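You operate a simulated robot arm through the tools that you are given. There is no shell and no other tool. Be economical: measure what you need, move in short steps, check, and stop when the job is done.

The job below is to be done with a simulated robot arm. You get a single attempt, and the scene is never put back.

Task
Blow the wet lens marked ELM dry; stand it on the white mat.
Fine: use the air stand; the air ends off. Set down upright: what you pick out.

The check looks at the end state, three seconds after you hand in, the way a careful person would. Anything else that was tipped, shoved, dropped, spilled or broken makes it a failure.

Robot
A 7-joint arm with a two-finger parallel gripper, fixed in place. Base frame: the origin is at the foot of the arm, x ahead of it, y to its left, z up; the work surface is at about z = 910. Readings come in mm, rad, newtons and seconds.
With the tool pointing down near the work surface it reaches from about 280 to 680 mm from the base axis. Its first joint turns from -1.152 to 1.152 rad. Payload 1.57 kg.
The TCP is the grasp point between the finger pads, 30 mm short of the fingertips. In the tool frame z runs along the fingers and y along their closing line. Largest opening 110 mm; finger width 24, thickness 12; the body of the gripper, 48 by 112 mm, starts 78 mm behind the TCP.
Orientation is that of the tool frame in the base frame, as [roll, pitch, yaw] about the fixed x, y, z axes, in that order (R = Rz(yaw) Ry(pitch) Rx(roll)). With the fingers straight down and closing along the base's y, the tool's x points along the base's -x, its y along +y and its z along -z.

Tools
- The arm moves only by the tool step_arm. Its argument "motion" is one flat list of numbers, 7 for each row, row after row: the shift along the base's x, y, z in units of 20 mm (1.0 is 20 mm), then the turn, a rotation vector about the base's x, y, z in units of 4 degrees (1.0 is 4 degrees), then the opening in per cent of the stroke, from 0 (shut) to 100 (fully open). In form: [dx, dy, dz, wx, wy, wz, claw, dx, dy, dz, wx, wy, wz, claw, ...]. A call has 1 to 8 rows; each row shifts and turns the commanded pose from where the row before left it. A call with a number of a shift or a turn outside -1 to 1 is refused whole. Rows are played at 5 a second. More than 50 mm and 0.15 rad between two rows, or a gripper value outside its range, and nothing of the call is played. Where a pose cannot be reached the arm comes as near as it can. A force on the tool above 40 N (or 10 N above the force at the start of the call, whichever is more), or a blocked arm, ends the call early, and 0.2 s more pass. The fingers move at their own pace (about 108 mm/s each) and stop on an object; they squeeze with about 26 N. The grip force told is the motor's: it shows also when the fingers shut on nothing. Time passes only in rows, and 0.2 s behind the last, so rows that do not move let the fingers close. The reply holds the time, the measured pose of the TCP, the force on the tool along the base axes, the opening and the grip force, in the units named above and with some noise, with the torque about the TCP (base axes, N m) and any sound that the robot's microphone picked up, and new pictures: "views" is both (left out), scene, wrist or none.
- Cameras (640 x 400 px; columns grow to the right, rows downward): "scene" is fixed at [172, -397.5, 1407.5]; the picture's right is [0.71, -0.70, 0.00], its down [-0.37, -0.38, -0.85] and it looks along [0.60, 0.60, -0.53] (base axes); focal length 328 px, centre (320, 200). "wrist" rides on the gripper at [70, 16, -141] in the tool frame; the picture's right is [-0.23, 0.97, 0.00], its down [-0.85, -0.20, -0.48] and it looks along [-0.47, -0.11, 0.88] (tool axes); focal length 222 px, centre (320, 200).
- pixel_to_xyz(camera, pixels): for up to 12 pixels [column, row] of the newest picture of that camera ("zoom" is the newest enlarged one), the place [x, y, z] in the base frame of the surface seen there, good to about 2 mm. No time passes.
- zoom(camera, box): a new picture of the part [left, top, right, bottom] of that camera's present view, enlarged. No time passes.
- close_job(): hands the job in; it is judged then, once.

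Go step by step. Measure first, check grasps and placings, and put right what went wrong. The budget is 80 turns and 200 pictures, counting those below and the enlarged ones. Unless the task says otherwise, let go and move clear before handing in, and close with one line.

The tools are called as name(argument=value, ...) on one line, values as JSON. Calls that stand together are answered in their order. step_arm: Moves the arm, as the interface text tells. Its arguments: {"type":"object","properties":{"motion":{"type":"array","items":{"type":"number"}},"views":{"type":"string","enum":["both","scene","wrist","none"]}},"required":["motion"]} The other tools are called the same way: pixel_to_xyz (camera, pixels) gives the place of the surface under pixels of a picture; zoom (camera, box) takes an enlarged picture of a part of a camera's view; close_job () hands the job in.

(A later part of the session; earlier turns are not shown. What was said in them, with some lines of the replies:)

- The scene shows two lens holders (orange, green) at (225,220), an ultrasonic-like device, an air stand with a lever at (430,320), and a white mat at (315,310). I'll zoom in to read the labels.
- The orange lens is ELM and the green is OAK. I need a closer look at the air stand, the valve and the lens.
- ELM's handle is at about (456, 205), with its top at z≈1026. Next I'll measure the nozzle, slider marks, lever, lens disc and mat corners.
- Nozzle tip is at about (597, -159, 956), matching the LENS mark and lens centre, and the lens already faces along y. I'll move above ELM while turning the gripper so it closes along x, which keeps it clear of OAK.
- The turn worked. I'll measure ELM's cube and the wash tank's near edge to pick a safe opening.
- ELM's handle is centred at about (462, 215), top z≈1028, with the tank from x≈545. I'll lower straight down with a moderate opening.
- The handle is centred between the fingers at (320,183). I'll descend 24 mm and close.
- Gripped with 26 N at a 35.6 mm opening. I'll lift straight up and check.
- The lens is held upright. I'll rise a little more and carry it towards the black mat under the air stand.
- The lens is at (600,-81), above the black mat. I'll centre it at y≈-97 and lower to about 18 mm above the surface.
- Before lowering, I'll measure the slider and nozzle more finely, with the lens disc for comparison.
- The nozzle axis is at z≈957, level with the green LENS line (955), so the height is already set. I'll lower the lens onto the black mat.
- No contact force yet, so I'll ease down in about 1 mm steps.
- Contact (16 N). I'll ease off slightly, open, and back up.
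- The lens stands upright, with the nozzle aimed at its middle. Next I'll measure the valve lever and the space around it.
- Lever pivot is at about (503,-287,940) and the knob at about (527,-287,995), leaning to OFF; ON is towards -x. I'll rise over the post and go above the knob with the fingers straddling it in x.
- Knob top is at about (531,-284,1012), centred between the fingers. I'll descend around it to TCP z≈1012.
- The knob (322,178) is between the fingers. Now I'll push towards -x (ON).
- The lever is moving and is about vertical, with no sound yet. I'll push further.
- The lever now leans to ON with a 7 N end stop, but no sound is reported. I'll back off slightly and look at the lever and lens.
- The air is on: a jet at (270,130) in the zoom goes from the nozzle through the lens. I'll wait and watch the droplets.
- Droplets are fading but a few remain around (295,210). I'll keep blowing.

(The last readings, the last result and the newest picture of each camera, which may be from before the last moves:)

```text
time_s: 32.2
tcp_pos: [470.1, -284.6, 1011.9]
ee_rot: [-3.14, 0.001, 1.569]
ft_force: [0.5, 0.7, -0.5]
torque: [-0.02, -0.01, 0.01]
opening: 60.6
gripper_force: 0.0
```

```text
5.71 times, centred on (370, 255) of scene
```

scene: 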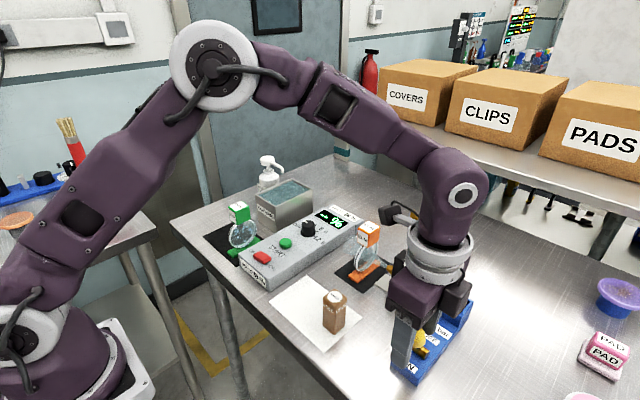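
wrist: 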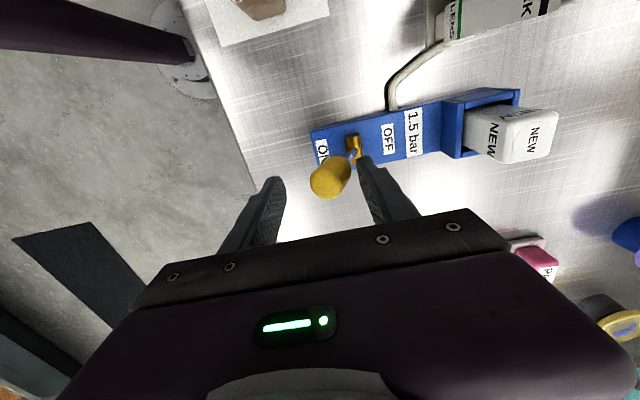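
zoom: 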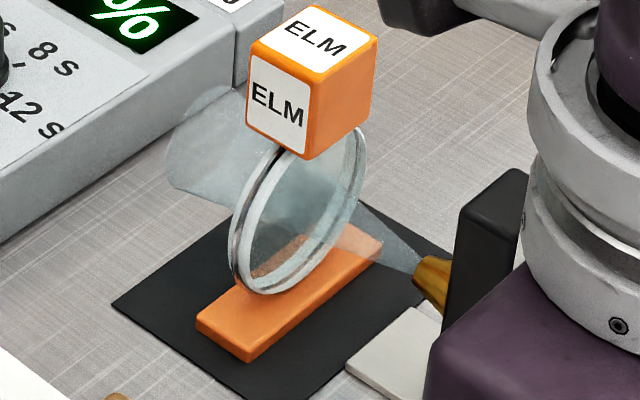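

The lens looks clear. I'll blow a bit longer for margin, while narrowing the fingers around the knob for the OFF stroke.

step_arm(motion=[0, 0, 0, 0, 0, 0, 55, 0, 0, 0, 0, 0, 0, 55, 0, 0, 0, 0, 0, 0, 55, 0, 0, 0, 0, 0, 0, 55, 0, 0, 0, 0, 0, 0, 55, 0, 0, 0, 0, 0, 0, 55, 0, 0, 0, 0, 0, 0, 55, 0, 0, 0, 0, 0, 0, 55], views="none")

step_arm(motion=[0.5, 0, 0, 0, 0, 0, 45, 0, 0, 0, 0, 0, 0, 40, 0, 0, 0, 0, 0, 0, 40, 0.6, 0, 0, 0, 0, 0, 40, 0.6, 0, 0, 0, 0, 0, 40], views="wrist")

```text
time_s: 34.0
tcp_pos: [469.4, -284.0, 1013.1]
ee_rot: [-3.14, 0.001, 1.57]
ft_force: [0.4, 0.2, 0.6]
torque: [-0.01, -0.02, 0.0]
opening: 60.4
gripper_force: 0.1
```

```text
time_s: 35.2
tcp_pos: [504.4, -284.2, 1012.0]
ee_rot: [-3.14, 0.0, 1.567]
ft_force: [-0.2, 0.5, 0.1]
torque: [0.01, 0.04, 0.01]
opening: 44.4
gripper_force: 0.2
```

wrist: 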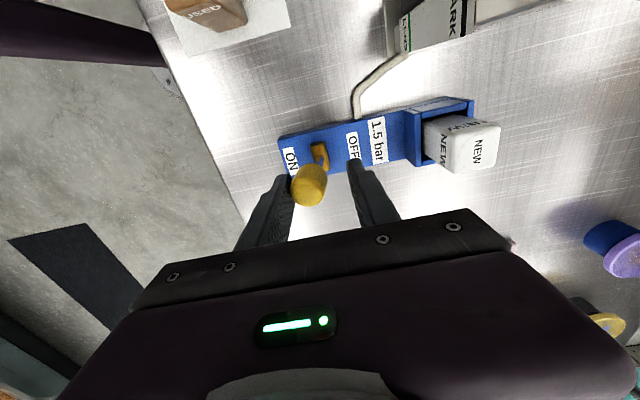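

The lever is being carried to OFF, and the fingers clear the holder. I'll finish the stroke.

step_arm(motion=[0.6, 0, 0, 0, 0, 0, 40, 0.5, 0, 0, 0, 0, 0, 40, 0.3, 0, 0, 0, 0, 0, 40, 0, 0, 0, 0, 0, 0, 40])

zoom(camera="scene", box=[330, 210, 410, 300])

```text
time_s: 36.2
tcp_pos: [531.1, -284.1, 1012.2]
ee_rot: [-3.14, 0.0, 1.571]
ft_force: [-0.2, -0.4, -1.4]
torque: [-0.03, -0.05, -0.01]
opening: 44.1
gripper_force: 0.1
```

scene: 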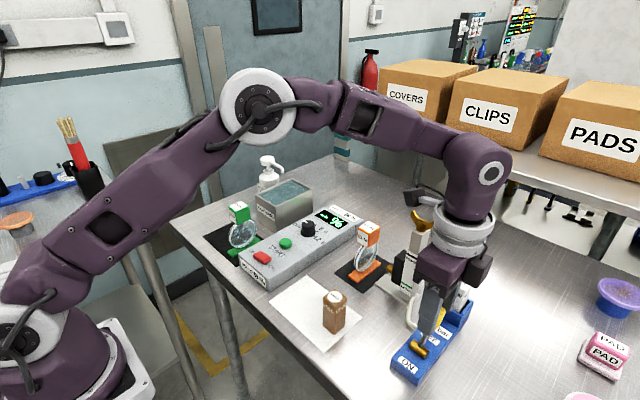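
wrist: 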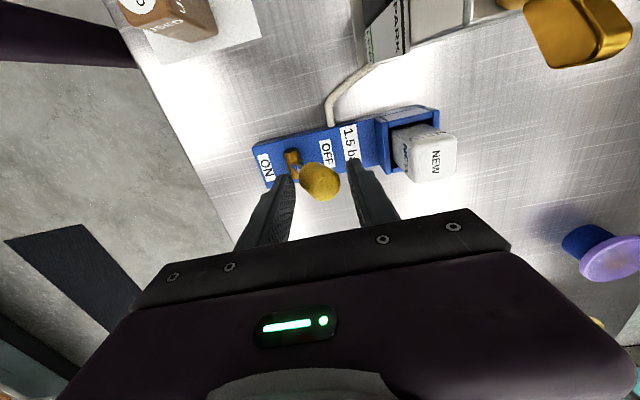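

```text
4.44 times, centred on (370, 255) of scene
```

zoom: 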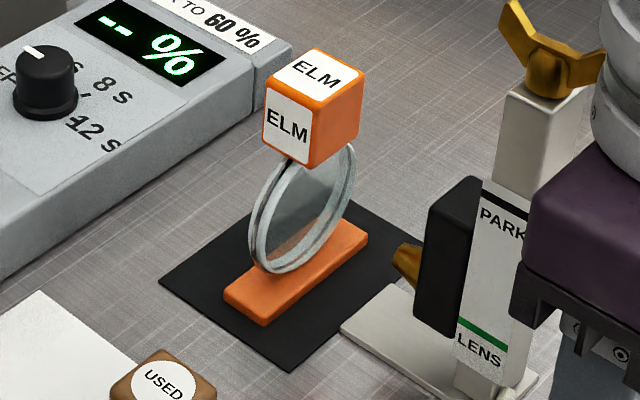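

The jet is gone and the lens is clear. I'll nudge the lever a little further to confirm it sits at the OFF stop, then release pressure and lift.

step_arm(motion=[0.3, 0, 0, 0, 0, 0, 40, 0.1, 0, 0, 0, 0, 0, 40], views="none")

step_arm(motion=[-0.3, 0, 0, 0, 0, 0, 50, 0, 0, 0.5, 0, 0, 0, 50, 0, 0, 1, 0, 0, 0, 50, 0, 0, 1, 0, 0, 0, 50, 0, 0, 1, 0, 0, 0, 50, 0, 0, 1, 0, 0, 0, 50, 0, 0, 1, 0, 0, 0, 50, 0, 0, 1, 0, 0, 0, 50])

zoom(camera="scene", box=[385, 270, 485, 390])

```text
time_s: 36.8
tcp_pos: [537.7, -284.0, 1013.2]
ee_rot: [-3.14, 0.0, 1.567]
ft_force: [-9.1, 1.0, 7.7]
torque: [0.08, 0.45, -0.02]
opening: 52.4
gripper_force: 4.6
```

```text
time_s: 38.6
tcp_pos: [534.7, -282.4, 1141.8]
ee_rot: [-3.141, 0.0, 1.569]
ft_force: [0.6, 0.0, -0.3]
torque: [0.0, 0.01, 0.01]
opening: 55.0
gripper_force: 0.1
```

scene: 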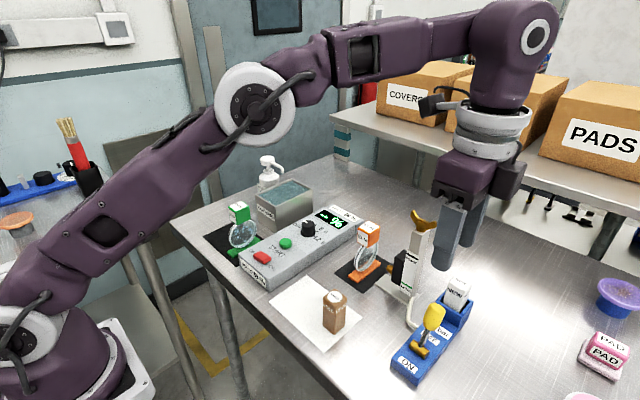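
wrist: 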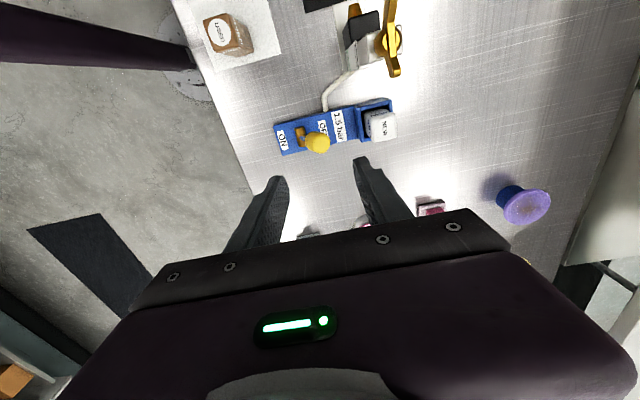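

```text
3.33 times, centred on (435, 330) of scene
```

zoom: 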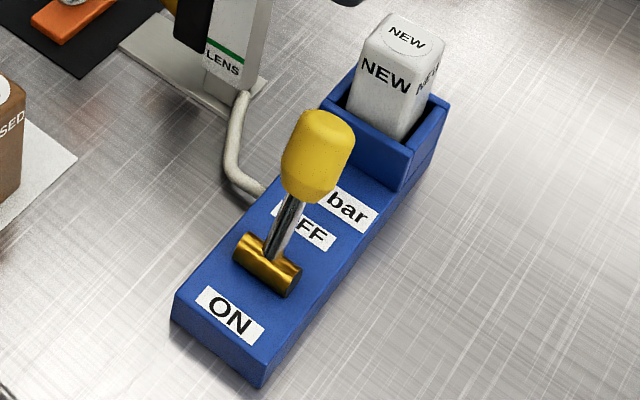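

The valve is at OFF as at the start, and everything is undisturbed. I'll go back above the lens at (601,-98).

step_arm(motion=[0, 0, 1, 0, 0, 0, 55, 0.33, 0.92, 0, 0, 0, 0, 55, 0.33, 0.92, 0, 0, 0, 0, 55, 0.33, 0.92, 0, 0, 0, 0, 55, 0.33, 0.92, 0, 0, 0, 0, 55, 0.33, 0.92, 0, 0, 0, 0, 55, 0.33, 0.92, 0, 0, 0, 0, 55, 0.33, 0.92, 0, 0, 0, 0, 55], views="none")

step_arm(motion=[0.33, 0.92, 0, 0, 0, 0, 55, 0.33, 0.92, 0, 0, 0, 0, 55, 0.33, 0.92, 0, 0, 0, 0, 55, 0, 0, -1, 0, 0, 0, 55, 0, 0, -1, 0, 0, 0, 55, 0, 0, -1, 0, 0, 0, 55, 0, 0, 0, 0, 0, 0, 55])

pixel_to_xyz(camera="scene", pixels=[[273, 302], [300, 279], [360, 318], [318, 347], [345, 302], [290, 285], [336, 295], [326, 330], [340, 331]])

zoom(camera="scene", box=[260, 260, 380, 360])

```text
time_s: 40.4
tcp_pos: [580.0, -155.3, 1162.2]
ee_rot: [3.141, -0.001, 1.571]
ft_force: [-0.6, -0.1, -0.3]
torque: [-0.03, 0.0, -0.02]
opening: 60.5
gripper_force: 0.1
```

```text
time_s: 42.0
tcp_pos: [603.2, -98.8, 1102.4]
ee_rot: [-3.141, 0.0, 1.572]
ft_force: [-1.1, 0.3, 0.2]
torque: [-0.03, -0.02, -0.01]
opening: 60.7
gripper_force: 0.1
```

scene: 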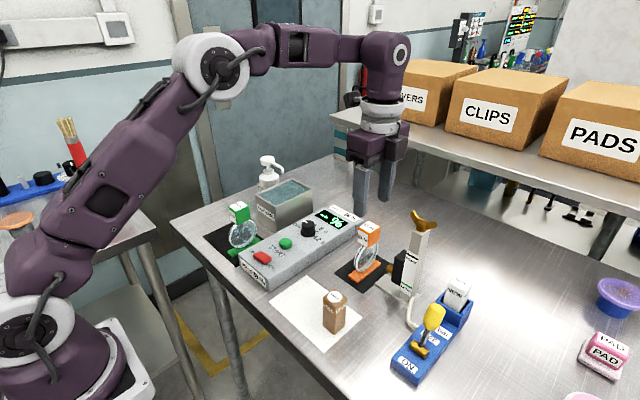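
wrist: 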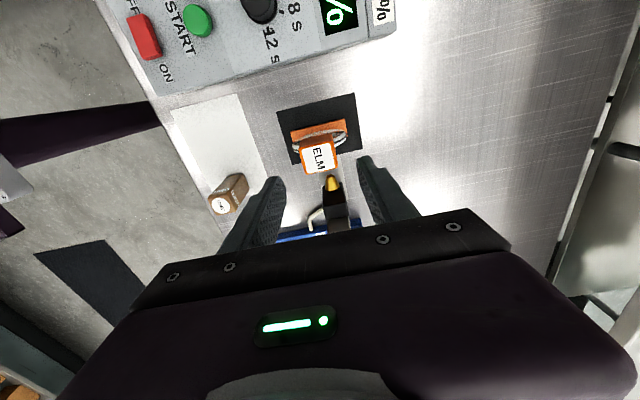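

```text
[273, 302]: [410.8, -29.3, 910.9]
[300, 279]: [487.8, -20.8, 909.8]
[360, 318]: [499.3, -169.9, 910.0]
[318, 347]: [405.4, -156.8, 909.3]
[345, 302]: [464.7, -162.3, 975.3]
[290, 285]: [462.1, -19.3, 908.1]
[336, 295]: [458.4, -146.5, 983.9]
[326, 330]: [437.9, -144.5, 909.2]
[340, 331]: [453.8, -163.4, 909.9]
```

```text
4.00 times, centred on (320, 310) of scene
```

zoom: 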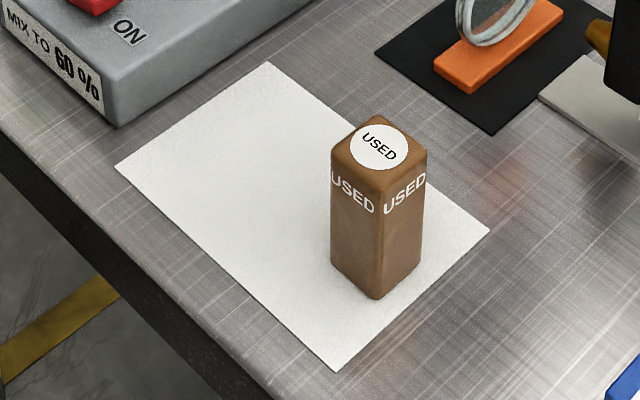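

White mat spans x≈400–500, y≈-20…-175, with the USED block at y≈-125…-165, so I'll place ELM at about (451,-68). First, grip the lens again.

step_arm(motion=[-0.1, 0, -0.8, 0, 0, 0, 60, 0, 0, -1, 0, 0, 0, 60, 0, 0, -1, 0, 0, 0, 60, 0, 0, -1, 0, 0, 0, 60, 0, 0, -0.5, 0, 0, 0, 60, 0, 0, 0, 0, 0, 0, 20, 0, 0, 0, 0, 0, 0, 10, 0, 0, 0, 0, 0, 0, 10])

```text
time_s: 43.8
tcp_pos: [599.3, -100.5, 1015.9]
ee_rot: [3.139, 0.003, 1.571]
ft_force: [0.3, -0.3, 23.6]
torque: [0.02, 0.2, 0.03]
opening: 35.3
gripper_force: 26.2
```

scene: 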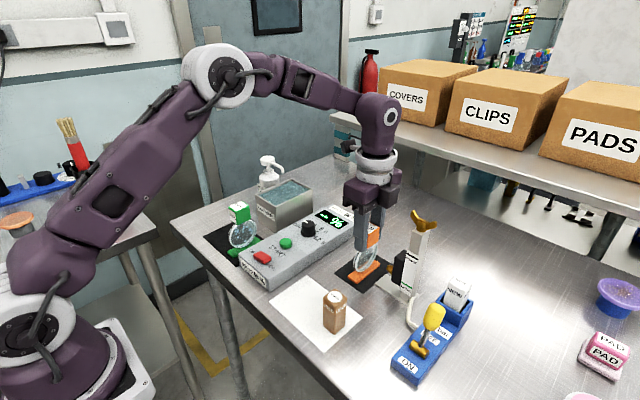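
wrist: 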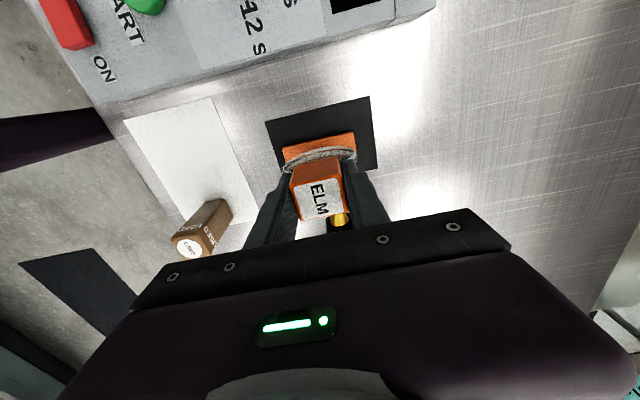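

Gripped (35.3 mm). I'll lift 100 mm and move over the mat.

step_arm(motion=[0, 0, 0.5, 0, 0, 0, 10, 0, 0, 1, 0, 0, 0, 10, 0, 0, 1, 0, 0, 0, 10, 0, 0, 1, 0, 0, 0, 10, 0, 0, 1, 0, 0, 0, 10, 0, 0, 0.5, 0, 0, 0, 10, -0.2, 0.75, 0, 0, 0, 0, 10, -0.5, 0.75, 0, 0, 0, 0, 10], views="none")

step_arm(motion=[-0.9, 0, 0, 0, 0, 0, 10, -0.9, 0, 0, 0, 0, 0, 10, -0.9, 0, 0, 0, 0, 0, 10, -0.9, 0, 0, 0, 0, 0, 10, -0.9, 0, 0, 0, 0, 0, 10, -0.9, 0, 0, 0, 0, 0, 10, -0.9, 0, 0, 0, 0, 0, 10, -0.5, 0, 0, 0, 0, 0, 10])

```text
time_s: 45.6
tcp_pos: [584.1, -70.9, 1115.9]
ee_rot: [3.139, 0.0, 1.571]
ft_force: [0.3, -0.5, -0.7]
torque: [-0.03, -0.03, 0.02]
opening: 35.3
gripper_force: 26.2
```

```text
time_s: 47.4
tcp_pos: [448.5, -69.5, 1114.2]
ee_rot: [3.141, 0.0, 1.571]
ft_force: [0.0, 0.0, -0.1]
torque: [-0.01, 0.03, -0.02]
opening: 35.5
gripper_force: 25.7
```

scene: 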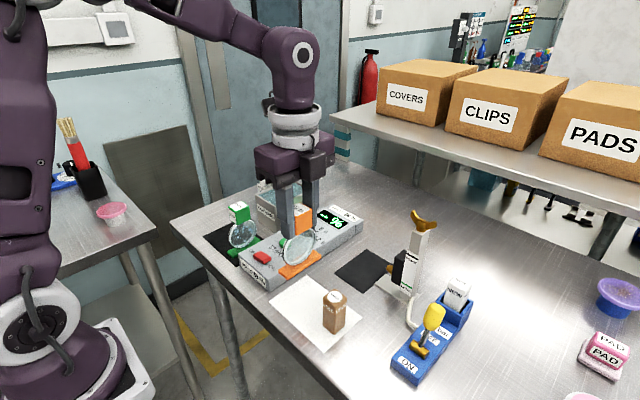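
wrist: 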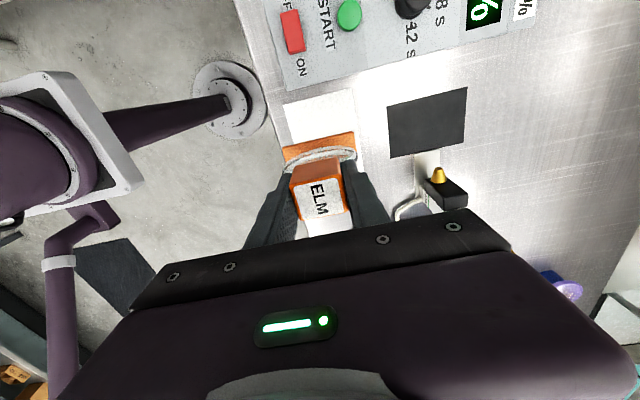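

The lens is above the mat at (448.5,-69.5). I'll lower to about 5 mm above it.

step_arm(motion=[0.07, 0, -0.7, 0, 0, 0, 10, 0, 0, -1, 0, 0, 0, 10, 0, 0, -1, 0, 0, 0, 10, 0, 0, -1, 0, 0, 0, 10, 0, 0, -0.8, 0, 0, 0, 10, 0, 0, 0, 0, 0, 0, 10])

zoom(camera="scene", box=[250, 240, 380, 360])

```text
time_s: 48.8
tcp_pos: [448.5, -70.2, 1026.4]
ee_rot: [3.139, 0.0, 1.571]
ft_force: [0.3, -0.3, -0.9]
torque: [-0.01, 0.02, 0.01]
opening: 35.4
gripper_force: 25.9
```

scene: 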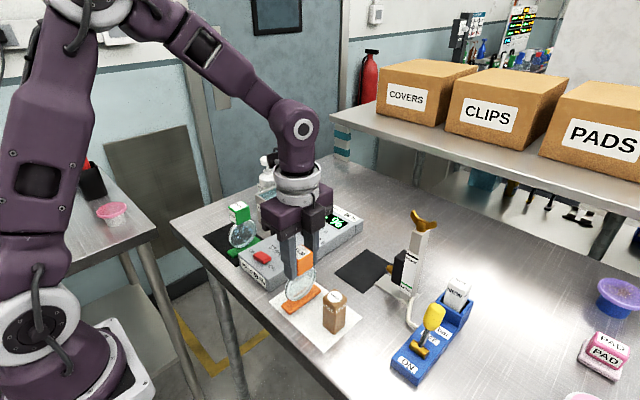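
wrist: 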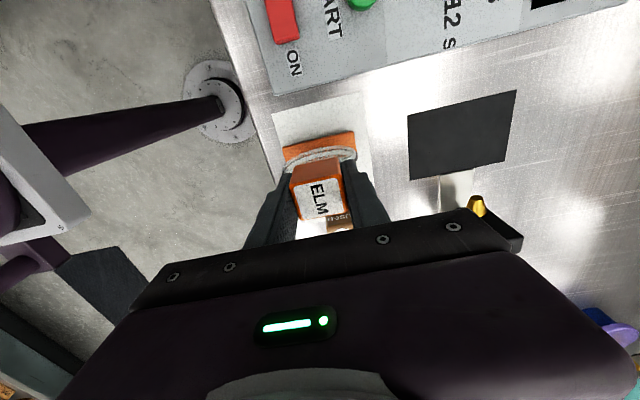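

```text
3.33 times, centred on (315, 300) of scene
```

zoom: 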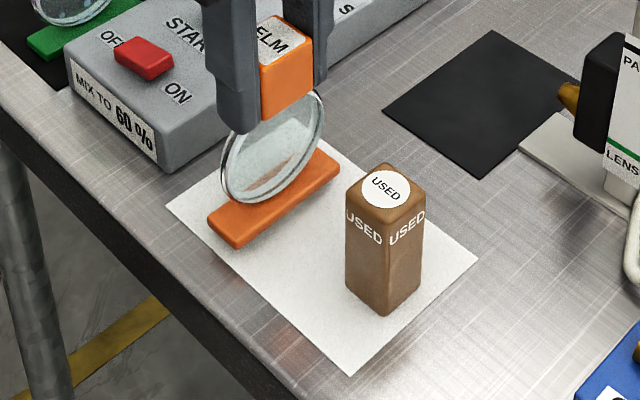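

pixel_to_xyz(camera="zoom", pixels=[[215, 220], [237, 238], [330, 163], [338, 178], [185, 222], [250, 285], [330, 350], [410, 215], [350, 172]])

```text
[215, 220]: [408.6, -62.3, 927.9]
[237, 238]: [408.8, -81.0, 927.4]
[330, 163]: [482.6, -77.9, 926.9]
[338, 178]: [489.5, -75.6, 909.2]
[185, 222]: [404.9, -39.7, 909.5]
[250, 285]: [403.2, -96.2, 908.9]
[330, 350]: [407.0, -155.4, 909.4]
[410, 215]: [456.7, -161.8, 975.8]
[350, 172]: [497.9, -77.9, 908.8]
```

The foot spans x≈407–485 and the mat ≈401–502, so I'll shift +5 mm in x and lower to near contact.

step_arm(motion=[0.28, 0, 0, 0, 0, 0, 10, 0, 0, -0.4, 0, 0, 0, 10, 0, 0, 0, 0, 0, 0, 10], views="none")

step_arm(motion=[0, 0, -0.05, 0, 0, 0, 10, 0, 0, 0, 0, 0, 0, 10], views="none")

step_arm(motion=[0, 0, -0.04, 0, 0, 0, 10, 0, 0, 0, 0, 0, 0, 10], views="none")

```text
time_s: 49.6
tcp_pos: [455.0, -69.8, 1017.7]
ee_rot: [3.141, 0.0, 1.567]
ft_force: [0.0, -0.8, -0.8]
torque: [0.0, 0.02, 0.0]
opening: 35.4
gripper_force: 25.9
```

```text
time_s: 50.2
tcp_pos: [453.5, -69.2, 1016.2]
ee_rot: [-3.14, 0.001, 1.571]
ft_force: [-0.7, 0.0, -0.6]
torque: [0.01, 0.0, 0.03]
opening: 35.4
gripper_force: 26.4
```

```text
time_s: 50.8
tcp_pos: [454.0, -69.9, 1016.0]
ee_rot: [3.142, -0.001, 1.572]
ft_force: [-0.2, -0.8, -1.5]
torque: [0.0, 0.01, -0.04]
opening: 35.6
gripper_force: 26.0
```

step_arm(motion=[0, 0, -0.04, 0, 0, 0, 10, 0, 0, 0, 0, 0, 0, 10], views="none")

```text
time_s: 51.4
tcp_pos: [453.2, -70.7, 1014.1]
ee_rot: [3.142, -0.001, 1.57]
ft_force: [-0.7, 2.4, 20.2]
torque: [0.17, 0.29, -0.01]
opening: 35.8
gripper_force: 26.2
```

Contact now (20 N). I'll ease off, release, and lift clear.

step_arm(motion=[0, 0, 0.03, 0, 0, 0, 10, 0, 0, 0, 0, 0, 0, 55, 0, 0, 0, 0, 0, 0, 55, 0, 0, 0.5, 0, 0, 0, 55, 0, 0, 1, 0, 0, 0, 55, 0, 0, 1, 0, 0, 0, 55, 0, 0, 1, 0, 0, 0, 55, 0, 0, 1, 0, 0, 0, 55], views="none")

step_arm(motion=[0, 0, 1, 0, 0, 0, 55, 0, 0, 1, 0, 0, 0, 55, 0, 0, 1, 0, 0, 0, 55])

zoom(camera="scene", box=[250, 220, 410, 360])

zoom(camera="scene", box=[275, 245, 335, 325])

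```text
time_s: 53.2
tcp_pos: [454.1, -70.7, 1103.5]
ee_rot: [-3.141, -0.001, 1.568]
ft_force: [0.2, -0.7, -0.4]
torque: [0.03, 0.03, 0.01]
opening: 60.5
gripper_force: 0.0
```

```text
time_s: 54.0
tcp_pos: [455.9, -72.5, 1163.2]
ee_rot: [3.141, 0.0, 1.569]
ft_force: [0.4, 0.4, 0.2]
torque: [0.0, -0.02, 0.01]
opening: 60.4
gripper_force: 0.1
```

scene: 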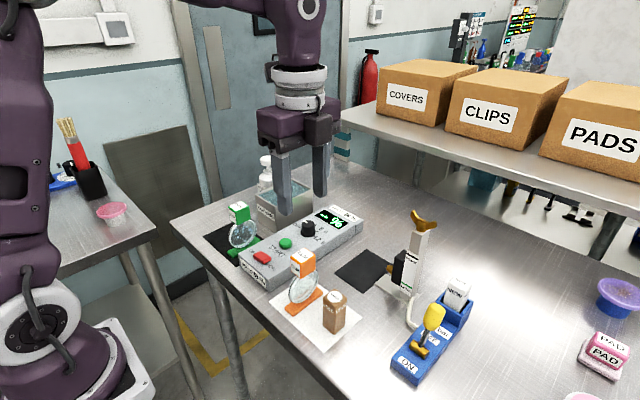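
wrist: 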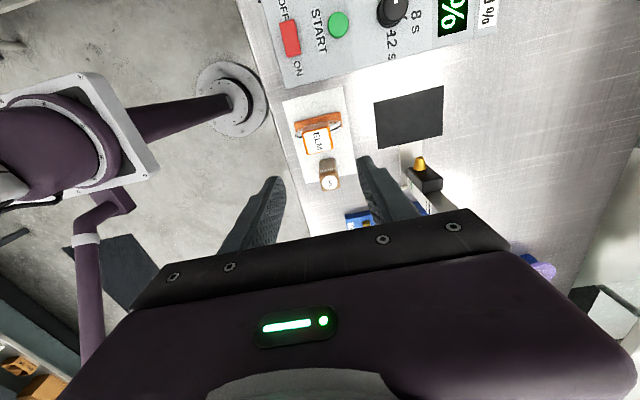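

```text
2.86 times, centred on (330, 290) of scene
```

zoom: 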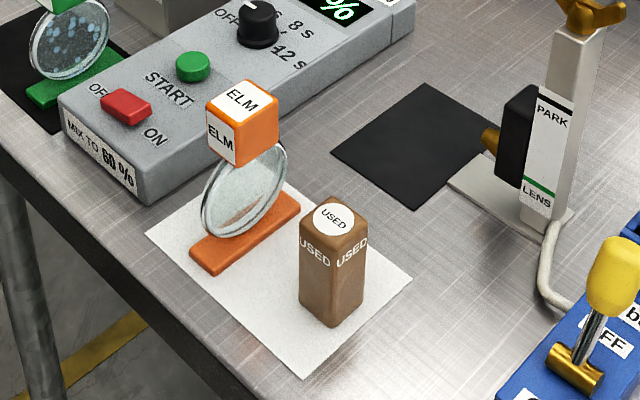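

```text
5.00 times, centred on (305, 285) of scene
```

zoom: 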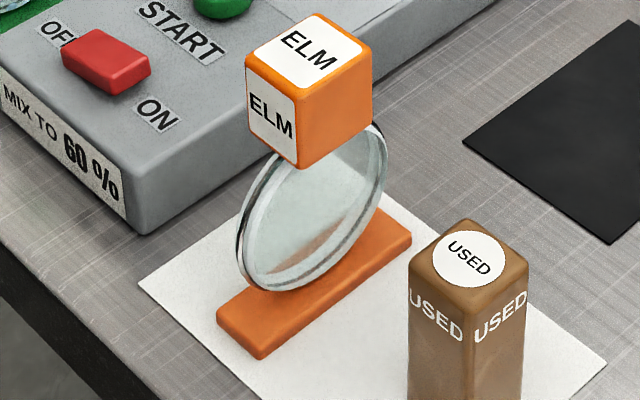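

The ELM lens is upright and clear of droplets, with its foot fully on the white mat. The valve is at OFF, nothing else has moved, and the gripper is clear, so I'm handing in.

close_job()

```text
The job is handed in.
```

The ELM lens has been blown dry at the air stand and stands upright on the white mat; the air is off and nothing else was disturbed.
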